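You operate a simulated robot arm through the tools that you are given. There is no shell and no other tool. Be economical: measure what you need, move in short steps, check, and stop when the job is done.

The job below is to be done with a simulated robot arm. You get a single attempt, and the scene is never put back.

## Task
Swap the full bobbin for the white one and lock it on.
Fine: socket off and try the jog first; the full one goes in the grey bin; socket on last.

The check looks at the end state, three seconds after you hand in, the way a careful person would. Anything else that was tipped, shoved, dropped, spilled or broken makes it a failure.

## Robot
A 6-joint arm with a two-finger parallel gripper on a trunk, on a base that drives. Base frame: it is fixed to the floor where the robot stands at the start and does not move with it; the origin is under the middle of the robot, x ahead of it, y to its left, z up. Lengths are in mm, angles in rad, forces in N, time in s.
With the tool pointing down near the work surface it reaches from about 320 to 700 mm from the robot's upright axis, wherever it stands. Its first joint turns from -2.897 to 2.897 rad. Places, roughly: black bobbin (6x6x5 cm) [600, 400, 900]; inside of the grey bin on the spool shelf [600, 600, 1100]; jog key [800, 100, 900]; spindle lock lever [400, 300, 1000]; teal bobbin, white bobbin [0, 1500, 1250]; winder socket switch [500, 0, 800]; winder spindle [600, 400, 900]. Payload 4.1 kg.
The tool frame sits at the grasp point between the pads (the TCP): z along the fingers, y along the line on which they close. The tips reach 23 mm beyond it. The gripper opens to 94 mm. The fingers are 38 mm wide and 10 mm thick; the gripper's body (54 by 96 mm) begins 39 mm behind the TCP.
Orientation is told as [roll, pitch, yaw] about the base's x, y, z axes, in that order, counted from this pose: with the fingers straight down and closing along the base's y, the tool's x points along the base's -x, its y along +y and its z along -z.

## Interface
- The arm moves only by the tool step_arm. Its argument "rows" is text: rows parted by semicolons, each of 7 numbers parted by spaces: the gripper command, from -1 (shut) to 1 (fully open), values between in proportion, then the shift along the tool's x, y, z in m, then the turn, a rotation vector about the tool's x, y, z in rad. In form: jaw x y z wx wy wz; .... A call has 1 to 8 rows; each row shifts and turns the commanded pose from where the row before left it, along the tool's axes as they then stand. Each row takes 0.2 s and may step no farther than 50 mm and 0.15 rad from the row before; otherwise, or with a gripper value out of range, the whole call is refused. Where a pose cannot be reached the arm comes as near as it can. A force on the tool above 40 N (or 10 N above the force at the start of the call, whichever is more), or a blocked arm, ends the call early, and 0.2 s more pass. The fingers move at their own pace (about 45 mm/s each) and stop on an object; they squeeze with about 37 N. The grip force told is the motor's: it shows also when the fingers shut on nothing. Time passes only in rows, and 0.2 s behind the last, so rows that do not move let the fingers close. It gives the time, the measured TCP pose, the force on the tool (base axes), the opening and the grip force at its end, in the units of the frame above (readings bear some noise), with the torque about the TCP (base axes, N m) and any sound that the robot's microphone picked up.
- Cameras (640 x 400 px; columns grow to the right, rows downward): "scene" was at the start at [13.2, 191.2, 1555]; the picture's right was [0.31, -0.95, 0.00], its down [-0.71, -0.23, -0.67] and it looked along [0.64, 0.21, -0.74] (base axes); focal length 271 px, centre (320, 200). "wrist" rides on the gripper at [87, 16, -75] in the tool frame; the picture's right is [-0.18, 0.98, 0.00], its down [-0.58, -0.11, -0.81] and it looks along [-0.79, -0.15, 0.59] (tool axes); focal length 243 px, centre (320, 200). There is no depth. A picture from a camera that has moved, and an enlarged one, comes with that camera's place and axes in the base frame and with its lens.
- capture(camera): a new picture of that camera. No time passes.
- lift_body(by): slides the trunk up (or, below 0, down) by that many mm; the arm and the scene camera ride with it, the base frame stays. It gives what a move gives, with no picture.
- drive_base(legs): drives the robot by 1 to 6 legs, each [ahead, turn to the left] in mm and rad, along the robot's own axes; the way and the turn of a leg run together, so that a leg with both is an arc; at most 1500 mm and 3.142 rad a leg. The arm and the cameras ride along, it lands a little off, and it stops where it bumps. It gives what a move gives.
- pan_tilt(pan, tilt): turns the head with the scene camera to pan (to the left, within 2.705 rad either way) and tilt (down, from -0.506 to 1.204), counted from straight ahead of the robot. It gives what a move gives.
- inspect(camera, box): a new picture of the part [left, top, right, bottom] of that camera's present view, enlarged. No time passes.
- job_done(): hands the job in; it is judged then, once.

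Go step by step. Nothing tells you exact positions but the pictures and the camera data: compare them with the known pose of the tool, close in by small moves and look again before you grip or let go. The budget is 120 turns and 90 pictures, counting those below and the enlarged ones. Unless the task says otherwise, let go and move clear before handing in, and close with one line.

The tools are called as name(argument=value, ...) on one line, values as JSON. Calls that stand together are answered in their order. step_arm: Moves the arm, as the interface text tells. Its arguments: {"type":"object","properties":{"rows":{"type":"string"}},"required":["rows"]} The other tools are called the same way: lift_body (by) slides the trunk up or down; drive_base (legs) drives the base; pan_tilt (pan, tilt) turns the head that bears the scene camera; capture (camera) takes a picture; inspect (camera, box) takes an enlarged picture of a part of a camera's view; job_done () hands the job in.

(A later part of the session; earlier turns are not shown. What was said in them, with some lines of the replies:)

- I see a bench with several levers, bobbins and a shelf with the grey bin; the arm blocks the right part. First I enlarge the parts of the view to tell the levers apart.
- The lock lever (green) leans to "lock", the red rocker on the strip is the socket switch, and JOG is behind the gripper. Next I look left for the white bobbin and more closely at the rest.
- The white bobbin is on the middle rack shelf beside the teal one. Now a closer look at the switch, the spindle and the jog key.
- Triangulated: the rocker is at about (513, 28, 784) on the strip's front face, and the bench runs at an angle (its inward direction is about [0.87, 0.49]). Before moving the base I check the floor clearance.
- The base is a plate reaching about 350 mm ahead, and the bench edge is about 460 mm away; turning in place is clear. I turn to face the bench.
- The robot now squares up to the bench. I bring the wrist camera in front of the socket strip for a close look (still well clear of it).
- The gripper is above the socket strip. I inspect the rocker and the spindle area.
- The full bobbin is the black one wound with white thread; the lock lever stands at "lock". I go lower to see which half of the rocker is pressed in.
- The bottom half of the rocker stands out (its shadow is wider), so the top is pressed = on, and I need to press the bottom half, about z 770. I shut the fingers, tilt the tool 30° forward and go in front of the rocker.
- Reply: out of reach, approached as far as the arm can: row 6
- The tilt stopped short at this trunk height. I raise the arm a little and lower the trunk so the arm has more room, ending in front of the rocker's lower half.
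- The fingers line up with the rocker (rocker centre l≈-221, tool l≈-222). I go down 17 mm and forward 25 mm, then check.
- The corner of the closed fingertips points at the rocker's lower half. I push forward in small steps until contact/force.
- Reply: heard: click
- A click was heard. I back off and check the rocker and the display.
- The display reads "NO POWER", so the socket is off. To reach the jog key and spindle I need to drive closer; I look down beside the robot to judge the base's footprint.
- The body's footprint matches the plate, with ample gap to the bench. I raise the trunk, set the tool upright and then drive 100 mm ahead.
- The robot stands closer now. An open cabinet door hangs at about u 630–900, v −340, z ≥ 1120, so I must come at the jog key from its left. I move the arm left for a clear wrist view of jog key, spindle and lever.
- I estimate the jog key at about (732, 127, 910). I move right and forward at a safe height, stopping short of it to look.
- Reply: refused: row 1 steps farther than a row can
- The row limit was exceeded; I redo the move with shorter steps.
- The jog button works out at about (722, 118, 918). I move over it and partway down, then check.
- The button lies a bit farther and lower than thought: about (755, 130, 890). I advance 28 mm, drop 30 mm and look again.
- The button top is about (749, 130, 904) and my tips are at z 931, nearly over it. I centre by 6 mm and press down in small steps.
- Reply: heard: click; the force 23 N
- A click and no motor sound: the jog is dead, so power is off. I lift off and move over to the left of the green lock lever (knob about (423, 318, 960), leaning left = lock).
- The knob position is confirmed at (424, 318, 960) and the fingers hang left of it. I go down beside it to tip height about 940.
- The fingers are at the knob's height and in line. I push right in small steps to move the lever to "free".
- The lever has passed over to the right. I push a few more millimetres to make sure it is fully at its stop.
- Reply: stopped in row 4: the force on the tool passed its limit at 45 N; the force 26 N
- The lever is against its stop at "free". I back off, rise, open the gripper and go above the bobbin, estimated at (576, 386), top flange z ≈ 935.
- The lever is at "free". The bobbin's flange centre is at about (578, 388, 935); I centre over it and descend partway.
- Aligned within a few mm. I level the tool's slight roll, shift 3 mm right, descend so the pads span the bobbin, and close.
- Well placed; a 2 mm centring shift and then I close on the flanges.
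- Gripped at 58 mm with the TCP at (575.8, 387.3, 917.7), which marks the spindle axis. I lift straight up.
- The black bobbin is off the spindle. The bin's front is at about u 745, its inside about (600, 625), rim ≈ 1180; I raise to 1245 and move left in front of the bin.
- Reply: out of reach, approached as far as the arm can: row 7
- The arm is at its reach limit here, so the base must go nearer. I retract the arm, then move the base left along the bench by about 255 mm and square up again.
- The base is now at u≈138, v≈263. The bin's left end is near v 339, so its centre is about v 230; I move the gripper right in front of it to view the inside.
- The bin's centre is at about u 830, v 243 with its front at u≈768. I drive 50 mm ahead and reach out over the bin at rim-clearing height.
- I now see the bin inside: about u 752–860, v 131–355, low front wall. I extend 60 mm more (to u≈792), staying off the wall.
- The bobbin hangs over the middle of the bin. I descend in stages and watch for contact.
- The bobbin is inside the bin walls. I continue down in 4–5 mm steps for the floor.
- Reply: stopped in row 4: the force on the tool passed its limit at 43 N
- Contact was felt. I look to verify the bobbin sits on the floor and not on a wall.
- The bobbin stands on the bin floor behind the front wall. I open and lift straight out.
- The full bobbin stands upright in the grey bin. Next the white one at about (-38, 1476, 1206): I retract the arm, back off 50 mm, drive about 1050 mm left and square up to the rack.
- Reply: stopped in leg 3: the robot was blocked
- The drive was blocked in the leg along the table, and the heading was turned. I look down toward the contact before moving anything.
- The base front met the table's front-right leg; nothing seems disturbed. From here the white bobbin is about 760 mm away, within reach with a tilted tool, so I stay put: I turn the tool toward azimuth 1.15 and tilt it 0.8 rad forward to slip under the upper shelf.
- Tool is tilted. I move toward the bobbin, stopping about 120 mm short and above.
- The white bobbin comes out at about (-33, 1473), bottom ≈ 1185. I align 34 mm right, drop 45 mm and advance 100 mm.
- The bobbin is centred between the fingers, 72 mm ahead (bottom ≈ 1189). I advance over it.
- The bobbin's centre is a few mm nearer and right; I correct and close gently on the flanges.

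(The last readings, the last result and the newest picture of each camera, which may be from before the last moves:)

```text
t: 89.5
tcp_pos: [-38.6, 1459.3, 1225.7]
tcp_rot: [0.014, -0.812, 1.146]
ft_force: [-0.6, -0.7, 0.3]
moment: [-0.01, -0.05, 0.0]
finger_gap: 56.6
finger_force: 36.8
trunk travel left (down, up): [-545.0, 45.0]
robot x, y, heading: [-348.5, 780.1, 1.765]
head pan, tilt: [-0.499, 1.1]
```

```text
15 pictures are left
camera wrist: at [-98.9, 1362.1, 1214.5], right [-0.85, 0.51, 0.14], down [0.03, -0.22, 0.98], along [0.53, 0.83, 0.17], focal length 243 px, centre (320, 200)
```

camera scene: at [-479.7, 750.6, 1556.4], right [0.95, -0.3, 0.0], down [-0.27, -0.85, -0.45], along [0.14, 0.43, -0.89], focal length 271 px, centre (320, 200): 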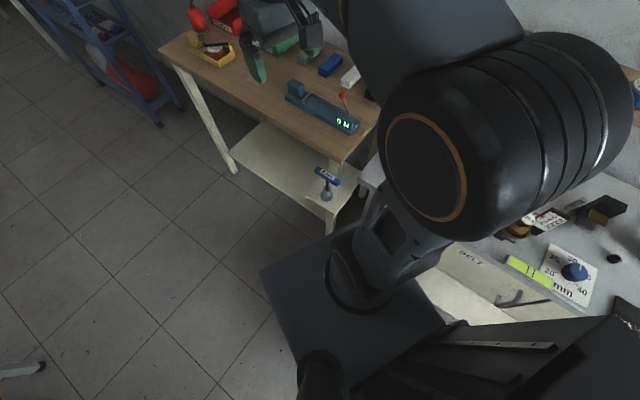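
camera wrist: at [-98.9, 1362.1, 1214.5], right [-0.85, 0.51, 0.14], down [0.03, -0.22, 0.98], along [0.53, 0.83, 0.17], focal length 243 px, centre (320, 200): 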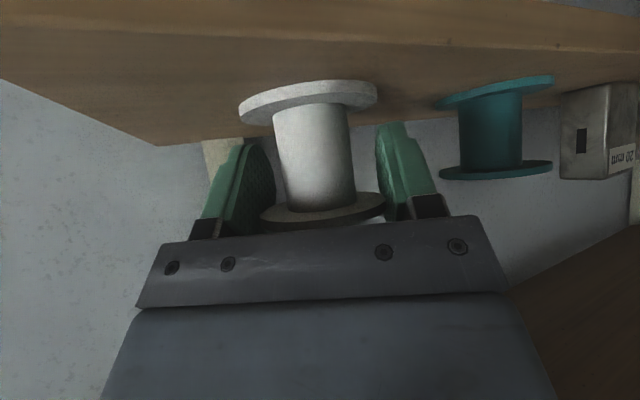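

The white bobbin is held. I lift it 20 mm and draw it straight back out of the rack.

step_arm(rows="-1 -0.0073 0 -0.0069 0 0 0; -1 -0.0073 0 -0.0069 0 0 0; -1 0.0274 0 -0.0292 0 0 0; -1 0.0274 0 -0.0292 0 0 0; -1 0.0274 0 -0.0292 0 0 0; -1 0.0274 0 -0.0292 0 0 0; -1 0.0274 0 -0.0292 0 0 0; -1 0 0 0 0 0 0")

inspect(camera="wrist", box=[220, 50, 420, 240])

```text
t: 91.3
tcp_pos: [-118.0, 1273.1, 1245.7]
tcp_rot: [0.015, -0.812, 1.145]
ft_force: [-0.8, 0.1, -0.8]
moment: [0.02, 0.0, 0.01]
finger_gap: 56.3
finger_force: 36.8
trunk travel left (down, up): [-545.0, 45.0]
robot x, y, heading: [-346.7, 779.6, 1.764]
head pan, tilt: [-0.499, 1.1]
```

```text
2.11 times, centred on (320, 145) of wrist
camera zoom: at [-180.0, 1177.2, 1234.4], right [-0.85, 0.51, 0.14], down [0.03, -0.22, 0.98], along [0.53, 0.83, 0.17], focal length 511 px, centre (320, 316)
```

zoom: 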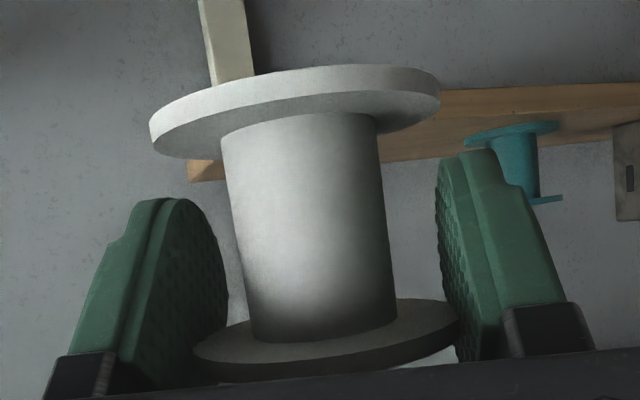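

The bobbin hangs upright about 7.7 mm behind the TCP, its bottom ~35.5 mm below. Now I back away from the table, drive back along the bench and turn toward the spindle with the arm held high.

drive_base(legs=[[-60, 0], [0, 0.315], [-753, 0], [0, -1.08]])

pan_tilt(pan=-0.55, tilt=0.75)

capture(camera="scene")

```text
t: 99.8
tcp_pos: [550.0, 213.5, 1245.9]
tcp_rot: [0.014, -0.812, 0.335]
ft_force: [0.8, 0.8, -0.3]
moment: [-0.02, -0.01, 0.01]
finger_gap: 55.9
finger_force: 36.4
trunk travel left (down, up): [-545.0, 45.0]
robot x, y, heading: [37.4, 38.3, 0.954]
head pan, tilt: [-0.499, 1.1]
```

```text
t: 100.6
tcp_pos: [549.3, 212.8, 1246.4]
tcp_rot: [0.014, -0.814, 0.334]
ft_force: [-0.1, 0.1, 0.0]
moment: [0.04, 0.01, -0.01]
finger_gap: 55.7
finger_force: 36.9
trunk travel left (down, up): [-545.0, 45.0]
robot x, y, heading: [38.4, 33.9, 0.958]
head pan, tilt: [-0.55, 0.75]
```

```text
13 pictures are left
camera scene: at [-59.7, 117.2, 1582.0], right [0.4, -0.92, 0.0], down [-0.63, -0.27, -0.73], along [0.67, 0.29, -0.68], focal length 271 px, centre (320, 200)
```

scene: 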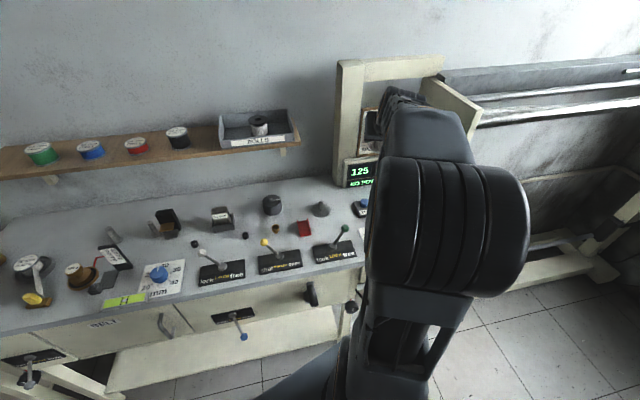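

The spindle is clear and visible. I take close views of the spindle pin and of the bobbin in hand to refine both axes.

inspect(camera="scene", box=[288, 188, 352, 228])

inspect(camera="wrist", box=[220, 50, 420, 240])

```text
10.00 times, centred on (320, 208) of scene
camera zoom: at [-59.7, 117.2, 1582.0], right [0.4, -0.92, 0.0], down [-0.63, -0.27, -0.73], along [0.67, 0.29, -0.68], focal length 2707 px, centre (320, 120)
```

zoom: 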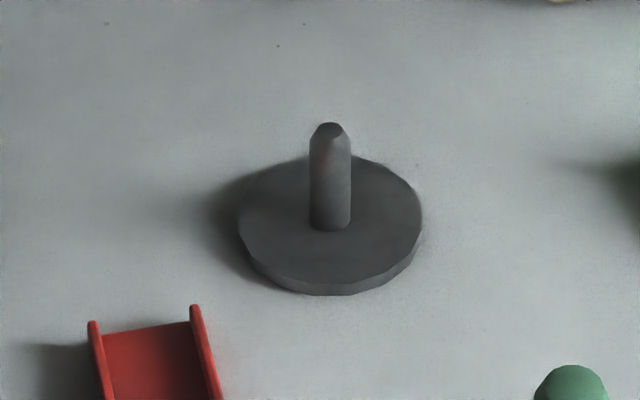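

```text
2.11 times, centred on (320, 145) of wrist
camera zoom: at [436.9, 191.5, 1234.6], right [-0.21, 0.97, 0.14], down [-0.14, -0.17, 0.98], along [0.97, 0.19, 0.17], focal length 511 px, centre (320, 316)
```

zoom: 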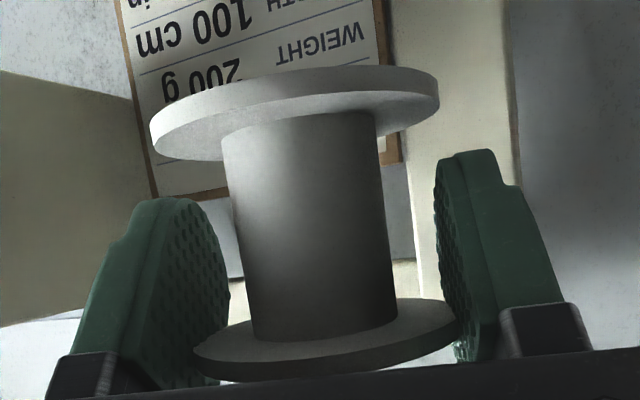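

The pin is about 14 mm thick with a tapered tip near z 928; its axis I take as (575.6, 387.4). I move over the spindle, correcting for the in-hand offset, staying high first.

step_arm(rows="-1 0 0.0388 0 0 0 0; -1 0 0.0388 0 0 0 0; -1 0 0.0388 0 0 0 0; -1 0 0.0388 0 0 0 0; -1 -0.0309 0 0.0327 0 0 0; -1 -0.0309 0 0.0327 0 0 0; -1 0 0 0 0 0 0")

step_arm(rows="-1 0.0363 0 0.0343 0 0 0; -1 0.0363 0 0.0343 0 0 0; -1 0.0363 0 0.0343 0 0 0; -1 0.0363 0 0.0343 0 0 0; -1 0.0218 0 0.0206 0 0 0; -1 0 0 0 0 0 0")

inspect(camera="scene", box=[272, 150, 368, 240])

```text
t: 102.2
tcp_pos: [581.7, 392.7, 1251.2]
tcp_rot: [0.015, -0.813, 0.336]
ft_force: [0.3, 0.6, 0.5]
moment: [-0.01, 0.01, -0.01]
finger_gap: 55.6
finger_force: 37.2
trunk travel left (down, up): [-545.0, 45.0]
robot x, y, heading: [37.2, 37.4, 0.959]
head pan, tilt: [-0.55, 0.75]
```

```text
t: 103.6
tcp_pos: [578.5, 393.4, 1015.3]
tcp_rot: [0.017, -0.813, 0.336]
ft_force: [0.8, -0.5, 0.1]
moment: [-0.04, 0.01, 0.0]
finger_gap: 55.4
finger_force: 37.0
trunk travel left (down, up): [-545.0, 45.0]
robot x, y, heading: [40.4, 35.5, 0.959]
head pan, tilt: [-0.55, 0.75]
```

```text
4.44 times, centred on (320, 195) of scene
camera zoom: at [-59.6, 117.2, 1582.0], right [0.4, -0.92, 0.0], down [-0.63, -0.27, -0.73], along [0.67, 0.29, -0.68], focal length 1203 px, centre (320, 222)
```

zoom: 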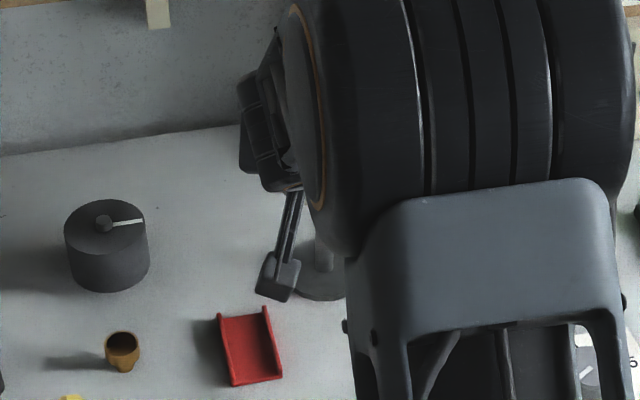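

The elbow hides the spindle from the head, but the wrist camera should see the pin below the bobbin. I correct by a few mm, drop to z 990 and look.

step_arm(rows="-1 0.0162 -0.0055 0.0194 0 0 0; -1 0 0 0 0 0 0; -1 0 0 0 0 0 0")

capture(camera="wrist")

```text
t: 104.4
tcp_pos: [585.3, 389.0, 991.9]
tcp_rot: [0.013, -0.812, 0.335]
ft_force: [0.1, 0.6, -0.4]
moment: [0.04, 0.06, 0.03]
finger_gap: 55.1
finger_force: 36.9
trunk travel left (down, up): [-545.0, 45.0]
robot x, y, heading: [34.7, 37.1, 0.956]
head pan, tilt: [-0.55, 0.75]
```

```text
9 pictures are left
camera wrist: at [472.2, 366.5, 979.9], right [-0.21, 0.97, 0.14], down [-0.14, -0.17, 0.98], along [0.97, 0.19, 0.17], focal length 243 px, centre (320, 200)
```

wrist: 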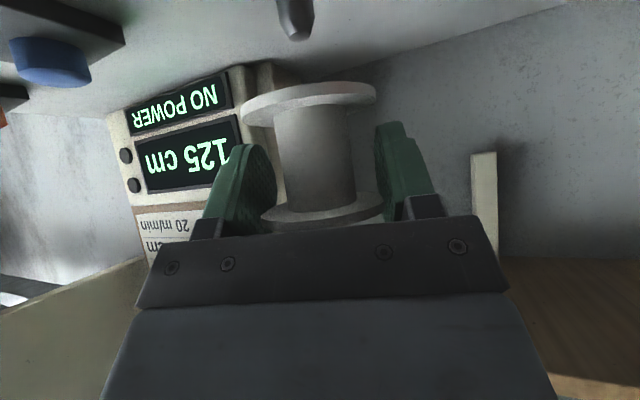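

The pin tip lines up under the bobbin's axis in the picture (within 1–2 mm). I lower in small steps, watching the force where the tip should enter (about 24 mm down).

step_arm(rows="-1 0.0073 0 0.0069 0 0 0; -1 0.0058 0 0.0055 0 0 0; -1 0.0044 0 0.0041 0 0 0; -1 0.0044 0 0.0041 0 0 0; -1 0.0044 0 0.0041 0 0 0; -1 0.0044 0 0.0041 0 0 0; -1 0 0 0 0 0 0")

```text
t: 106.0
tcp_pos: [585.1, 388.0, 948.7]
tcp_rot: [0.013, -0.813, 0.334]
ft_force: [0.6, 0.3, 0.0]
moment: [0.05, -0.02, -0.02]
finger_gap: 54.8
finger_force: 36.9
trunk travel left (down, up): [-545.0, 45.0]
robot x, y, heading: [37.4, 40.1, 0.96]
head pan, tilt: [-0.55, 0.75]
```

Dropped 43 mm with no force: the pin is inside the bobbin. I continue down to seat it.

step_arm(rows="-1 0.0044 0 0.0041 0 0 0; -1 0.0044 0 0.0041 0 0 0; -1 0.0044 0 0.0041 0 0 0; -1 0.0036 0 0.0034 0 0 0; -1 0.0022 0 0.0021 0 0 0; -1 0.0022 0 0.0021 0 0 0; -1 0 0 0 0 0 0")

capture(camera="wrist")

```text
t: 107.6
tcp_pos: [584.5, 390.2, 921.4]
tcp_rot: [0.012, -0.813, 0.336]
ft_force: [0.3, 0.0, 0.0]
moment: [0.01, 0.02, -0.02]
finger_gap: 54.7
finger_force: 36.7
trunk travel left (down, up): [-545.0, 45.0]
robot x, y, heading: [36.1, 35.6, 0.954]
head pan, tilt: [-0.55, 0.75]
```

```text
8 pictures are left
camera wrist: at [472.0, 367.0, 910.4], right [-0.21, 0.97, 0.14], down [-0.14, -0.17, 0.98], along [0.97, 0.19, 0.17], focal length 243 px, centre (320, 200)
```

wrist: 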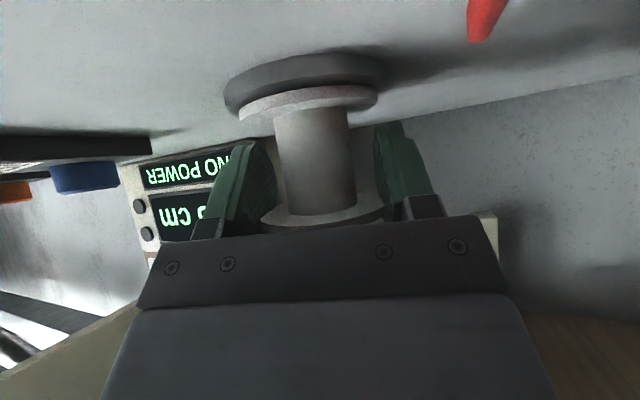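

It is a few mm above the spindle disc. I lower until it touches.

step_arm(rows="-1 0.0015 0 0.0014 0 0 0; -1 0.0015 0 0.0014 0 0 0; -1 0.0011 0 0.001 0 0 0; -1 0 0 0 0 0 0")

```text
t: 108.6
tcp_pos: [584.4, 388.6, 920.8]
tcp_rot: [0.015, -0.823, 0.333]
ft_force: [-0.8, -1.2, 23.5]
moment: [0.03, -0.53, -0.01]
finger_gap: 54.6
finger_force: 36.7
trunk travel left (down, up): [-545.0, 45.0]
robot x, y, heading: [37.7, 35.5, 0.954]
head pan, tilt: [-0.55, 0.75]
```

Seated with 23 N of contact. I open the fingers and draw back along the approach, then look.

step_arm(rows="-0.1 0 0 0 0 0 0; 0.6 0 0 0 0 0 0; 1 0 0 0 0 0 0; 1 0 0 0 0 0 0; 1 0 0 0 0 0 0")

capture(camera="wrist")

```text
t: 109.8
tcp_pos: [582.9, 388.6, 916.7]
tcp_rot: [0.013, -0.813, 0.336]
ft_force: [-0.6, -0.1, 0.9]
moment: [0.01, -0.03, -0.04]
finger_gap: 94.0
finger_force: 0.1
trunk travel left (down, up): [-545.0, 45.0]
robot x, y, heading: [36.9, 39.5, 0.959]
head pan, tilt: [-0.55, 0.75]
```

```text
7 pictures are left
camera wrist: at [471.6, 367.1, 905.0], right [-0.21, 0.97, 0.14], down [-0.14, -0.17, 0.98], along [0.97, 0.19, 0.17], focal length 243 px, centre (320, 200)
```

wrist: 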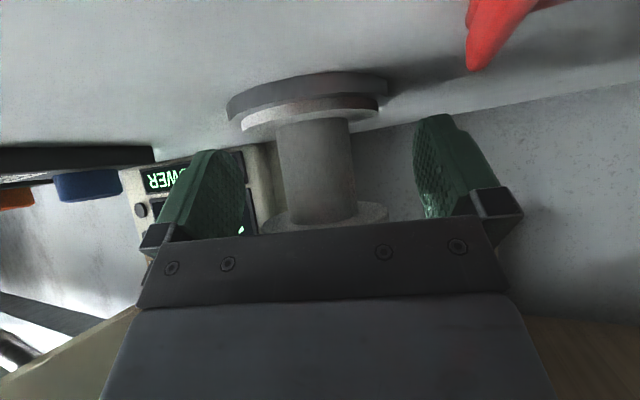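

The white bobbin sits squarely on the spindle disc. I draw the gripper back along its own axis and return the tool to upright, closing the fingers.

step_arm(rows="1 0 0 -0.04 0 0 0; 1 0 0 -0.045 0 0 0; 1 0 0 -0.045 0 0 0; 1 0 0 -0.045 0 0 0; -1 0 0 0 0 0.14 0; -1 0 0 0 0 0.14 0; -1 0 0 0 0 0.14 0; -1 0 0 0 0 0.14 0")

step_arm(rows="-1 0 0 0 0 0.14 0; -1 0 0 0 0 0.113 0; -1 0 0 0 0 0 -0.085; -1 0 0 0 0 0 -0.085; -1 0 0 0 0 0 0")

```text
t: 111.6
tcp_pos: [469.7, 338.4, 1035.2]
tcp_rot: [-0.015, -0.358, 0.331]
ft_force: [1.1, 0.4, 1.2]
moment: [0.02, -0.01, -0.01]
finger_gap: 5.1
finger_force: 0.1
out of reach, approached as far as the arm can: row 6
trunk travel left (down, up): [-545.0, 45.0]
robot x, y, heading: [37.0, 37.7, 0.956]
head pan, tilt: [-0.55, 0.75]
```

```text
t: 112.8
tcp_pos: [468.5, 340.1, 1036.3]
tcp_rot: [-0.032, -0.101, 0.498]
ft_force: [0.4, 0.1, -0.1]
moment: [0.01, -0.02, 0.02]
finger_gap: 0.1
finger_force: 36.7
trunk travel left (down, up): [-545.0, 45.0]
robot x, y, heading: [38.7, 38.0, 0.954]
head pan, tilt: [-0.55, 0.75]
```

The tool is nearly upright. I level it, move to the right side of the lock lever above it, and look.

step_arm(rows="-1 0 0 0 -0.032 0.1 0; -1 0.025 -0.04 0 0 0 0; -1 0.024 -0.04 0 0 0 0; -1 0 -0.04 0 0 0 0; -1 0 0 0 0 0 0")

capture(camera="wrist")

```text
t: 114.0
tcp_pos: [483.4, 210.9, 1038.4]
tcp_rot: [0.0, -0.001, 0.497]
ft_force: [0.6, -0.4, 0.4]
moment: [0.01, -0.02, -0.02]
finger_gap: 0.0
finger_force: 36.9
trunk travel left (down, up): [-545.0, 45.0]
robot x, y, heading: [34.7, 37.4, 0.956]
head pan, tilt: [-0.55, 0.75]
```

```text
6 pictures are left
camera wrist: at [399.8, 184.3, 1112.3], right [-0.31, 0.95, 0.0], down [0.56, 0.18, 0.81], along [0.77, 0.25, -0.59], focal length 243 px, centre (320, 200)
```

wrist: 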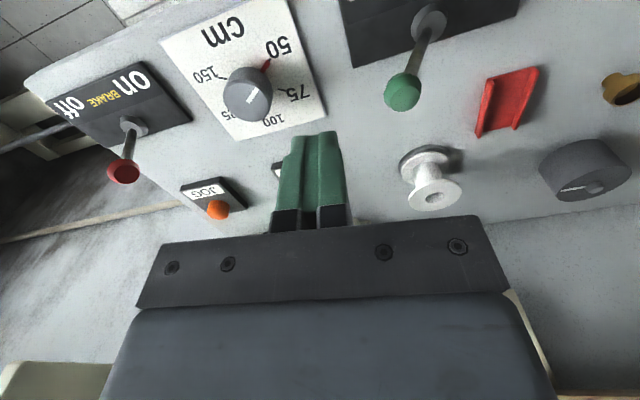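

The white bobbin is on the spindle and the lever knob is at (466, 263), v≈6; the fingers are to its right. I go down to its height and push left to "lock".

step_arm(rows="-1 -0.006 0 0.04 0 0 0; -1 0 0 0.037 0 0 0; -1 0 0.014 0 0 0 0; -1 0 0.014 0 0 0 0; -1 0 0.014 0 0 0 0; -1 0 0.012 0 0 0 0; -1 0 0.012 0 0 0 0; -1 0 0.012 0 0 0 0")

step_arm(rows="-1 0 0.008 0 0 0 0; -1 0 0.006 0 0 0 0; -1 0 0.005 0 0 0 0; -1 0 0.005 0 0 0 0; -1 0 0.004 0 0 0 0; -1 0 0 0 0 0 0")

capture(camera="wrist")

```text
t: 115.8
tcp_pos: [452.0, 284.2, 961.3]
tcp_rot: [-0.003, -0.001, 0.495]
ft_force: [0.3, -0.3, 0.4]
moment: [-0.01, 0.03, 0.01]
finger_gap: 0.0
finger_force: 37.1
trunk travel left (down, up): [-545.0, 45.0]
robot x, y, heading: [36.8, 35.5, 0.958]
head pan, tilt: [-0.55, 0.75]
```

```text
t: 117.0
tcp_pos: [442.0, 299.1, 959.3]
tcp_rot: [-0.005, -0.002, 0.491]
ft_force: [8.5, -19.2, 6.0]
moment: [-0.45, -0.13, 0.16]
finger_gap: 0.1
finger_force: 36.9
trunk travel left (down, up): [-545.0, 45.0]
robot x, y, heading: [35.7, 34.2, 0.95]
head pan, tilt: [-0.55, 0.75]
stopped in row 5: the force on the tool passed its limit at 44 N (the readings are from after the stop); the commanded pose is now the measured one
```

```text
5 pictures are left
camera wrist: at [358.0, 273.4, 1034.3], right [-0.3, 0.95, -0.01], down [0.56, 0.18, 0.81], along [0.77, 0.24, -0.59], focal length 243 px, centre (320, 200)
```

wrist: 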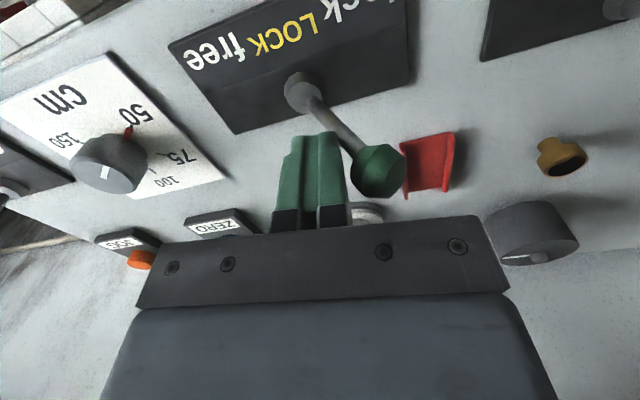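

The lever is against its stop on "lock". I back off, rise, and go back toward the socket strip in front of the bench.

step_arm(rows="-1 0 -0.02 0 0 0 0; -1 0 0 -0.05 0 0 0; -1 0 0 -0.05 0 0 0; -1 0 0 -0.025 0 0 0; -1 0.0312 -0.035 0 0 0 0; -1 0.0312 -0.035 0 0 0 0; -1 0.0312 -0.035 0 0 0 0; -1 0.0312 -0.035 0 0 0 0")

step_arm(rows="-1 0.0312 -0.035 0 0 0 0; -1 0.0312 -0.035 0 0 0 0; -1 0 -0.042 0 0 0 0; -1 0 0 0 0 -0.13 0; -1 0 0 0 0 -0.13 0; -1 0 0 0 0 -0.13 0; -1 0 0 0 0 -0.13 0; -1 0 0 0 0 0 0")

```text
t: 118.8
tcp_pos: [401.1, 100.2, 1086.0]
tcp_rot: [-0.004, -0.001, 0.494]
ft_force: [0.7, 0.0, -1.0]
moment: [-0.05, 0.01, 0.02]
finger_gap: 0.0
finger_force: 37.0
trunk travel left (down, up): [-545.0, 45.0]
robot x, y, heading: [34.7, 40.1, 0.952]
head pan, tilt: [-0.55, 0.75]
```

```text
t: 120.6
tcp_pos: [403.1, -27.2, 1086.3]
tcp_rot: [-0.006, -0.524, 0.496]
ft_force: [-0.3, 0.8, -0.5]
moment: [-0.02, -0.03, 0.0]
finger_gap: 0.0
finger_force: 37.4
trunk travel left (down, up): [-545.0, 45.0]
robot x, y, heading: [32.0, 34.2, 0.95]
head pan, tilt: [-0.55, 0.75]
```

The tool is tilted and in front of the switch, high up. I lower the trunk by 272 mm so the tip corner faces the rocker's upper half, then check.

lift_body(by=-272)

step_arm(rows="-1 -0.0173 -0.003 0.01 0 0 0; -1 -0.0173 0 0.01 0 0 0; -1 0 0 0 0 0 0")

capture(camera="wrist")

```text
t: 123.4
tcp_pos: [403.8, -25.4, 814.1]
tcp_rot: [-0.006, -0.521, 0.496]
ft_force: [-0.2, 0.4, 0.4]
moment: [0.0, 0.02, -0.01]
finger_gap: 0.0
finger_force: 37.7
trunk travel left (down, up): [-273.0, 317.0]
robot x, y, heading: [37.4, 35.8, 0.948]
head pan, tilt: [-0.55, 0.75]
```

```text
t: 124.2
tcp_pos: [440.1, -8.1, 814.8]
tcp_rot: [-0.004, -0.522, 0.496]
ft_force: [-0.5, 0.0, 0.1]
moment: [0.02, -0.01, 0.01]
finger_gap: 0.1
finger_force: 36.9
trunk travel left (down, up): [-273.0, 317.0]
robot x, y, heading: [33.1, 34.9, 0.954]
head pan, tilt: [-0.55, 0.75]
```

```text
4 pictures are left
camera wrist: at [333.5, -45.7, 835.5], right [-0.32, 0.94, 0.09], down [0.14, -0.04, 0.99], along [0.94, 0.33, -0.12], focal length 243 px, centre (320, 200)
```

wrist: 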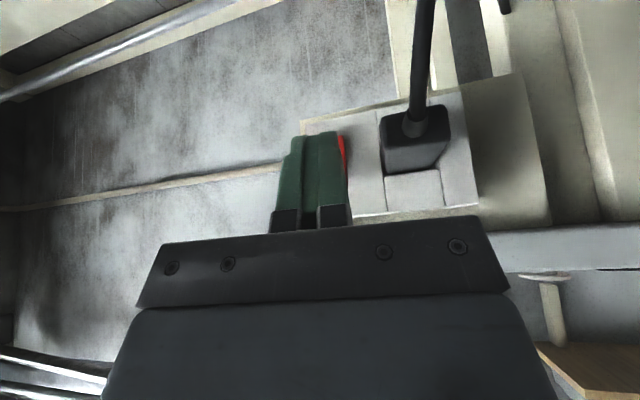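

The fingertips line up with the rocker's upper half. I push forward, slowing for the contact.

step_arm(rows="-1 -0.0095 0 0.007 0 0 0; -1 -0.0104 0 0.006 0 0 0; -1 -0.0087 0 0.005 0 0 0; -1 -0.0035 0 0.002 0 0 0; -1 -0.0035 0 0.002 0 0 0; -1 -0.0035 0 0.002 0 0 0; -1 -0.0026 0 0.0015 0 0 0; -1 -0.0026 0 0.0015 0 0 0")

```text
t: 126.0
tcp_pos: [485.2, 16.1, 814.5]
tcp_rot: [-0.006, -0.521, 0.495]
ft_force: [-0.2, -0.7, 0.1]
moment: [-0.01, -0.03, 0.04]
finger_gap: 0.3
finger_force: 37.0
trunk travel left (down, up): [-273.0, 317.0]
robot x, y, heading: [36.8, 38.8, 0.951]
head pan, tilt: [-0.55, 0.75]
heard: click
```

Click heard. I back off, raise the trunk and check the display and whole bench.

step_arm(rows="-1 0.026 0 -0.015 0 0 0; -1 0.026 0 -0.015 0 0 0; -1 0.026 0 -0.015 0 0 0; -1 0 0 0 0 0 0")

lift_body(by=250)

pan_tilt(pan=-0.4, tilt=0.75)

capture(camera="scene")

```text
t: 127.0
tcp_pos: [407.6, -30.6, 814.0]
tcp_rot: [-0.005, -0.523, 0.495]
ft_force: [0.3, 1.1, 0.2]
moment: [0.0, -0.01, -0.04]
finger_gap: 0.0
finger_force: 37.3
trunk travel left (down, up): [-273.0, 317.0]
robot x, y, heading: [32.3, 37.0, 0.952]
head pan, tilt: [-0.55, 0.75]
```

```text
t: 129.6
tcp_pos: [407.6, -30.5, 1062.8]
tcp_rot: [-0.005, -0.521, 0.495]
ft_force: [-0.3, 0.7, 0.3]
moment: [-0.01, 0.02, 0.0]
finger_gap: 0.0
finger_force: 36.8
trunk travel left (down, up): [-523.0, 67.0]
robot x, y, heading: [37.0, 39.4, 0.947]
head pan, tilt: [-0.55, 0.75]
```

```text
t: 130.3
tcp_pos: [407.5, -31.8, 1063.5]
tcp_rot: [-0.005, -0.522, 0.495]
ft_force: [0.6, -0.2, -0.3]
moment: [0.03, 0.01, 0.03]
finger_gap: 0.0
finger_force: 37.0
trunk travel left (down, up): [-523.0, 67.0]
robot x, y, heading: [37.8, 37.5, 0.956]
head pan, tilt: [-0.4, 0.75]
```

```text
3 pictures are left
camera scene: at [-65.0, 128.4, 1560.0], right [0.52, -0.85, 0.0], down [-0.58, -0.36, -0.73], along [0.62, 0.38, -0.68], focal length 271 px, centre (320, 200)
```

scene: 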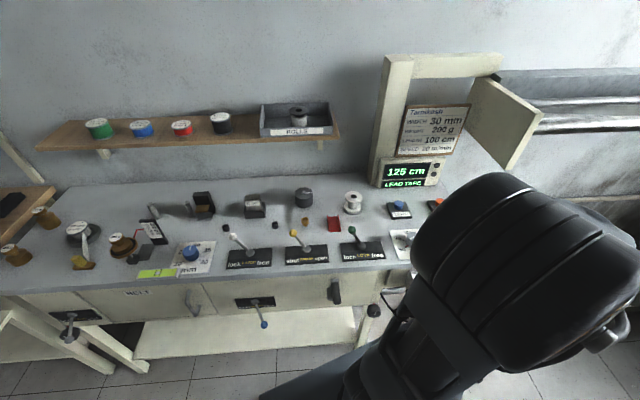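

The display shows "LEAD TAPE" again, so power is back. One last close look at lever, bobbin and bin.

inspect(camera="scene", box=[250, 90, 450, 275])

```text
2.16 times, centred on (350, 182) of scene
camera zoom: at [-65.0, 128.4, 1560.0], right [0.52, -0.85, 0.0], down [-0.58, -0.36, -0.73], along [0.62, 0.38, -0.68], focal length 585 px, centre (255, 238)
```

zoom: 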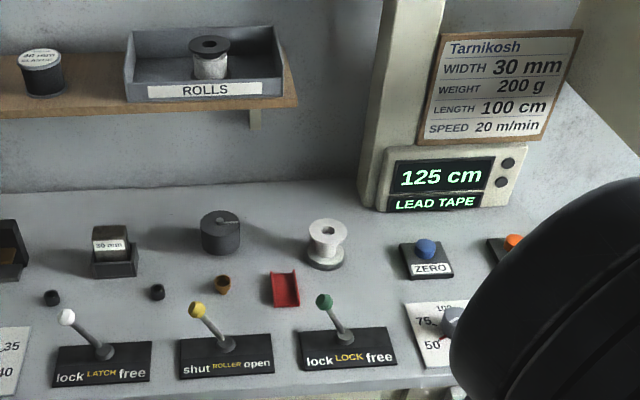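

Everything looks right: the full bobbin is in the grey bin, the white bobbin is on the spindle, the lever is at "lock", and the socket is on. The arm is clear, so I hand in.

job_done()

```text
The job is handed in.
```

The white bobbin is on the spindle and locked, the full one is in the grey bin, and the socket is back on. With the socket off first, pressing the jog key did nothing; on the way to the rack the base bumped the table's front-right leg, with no visible disturbance.
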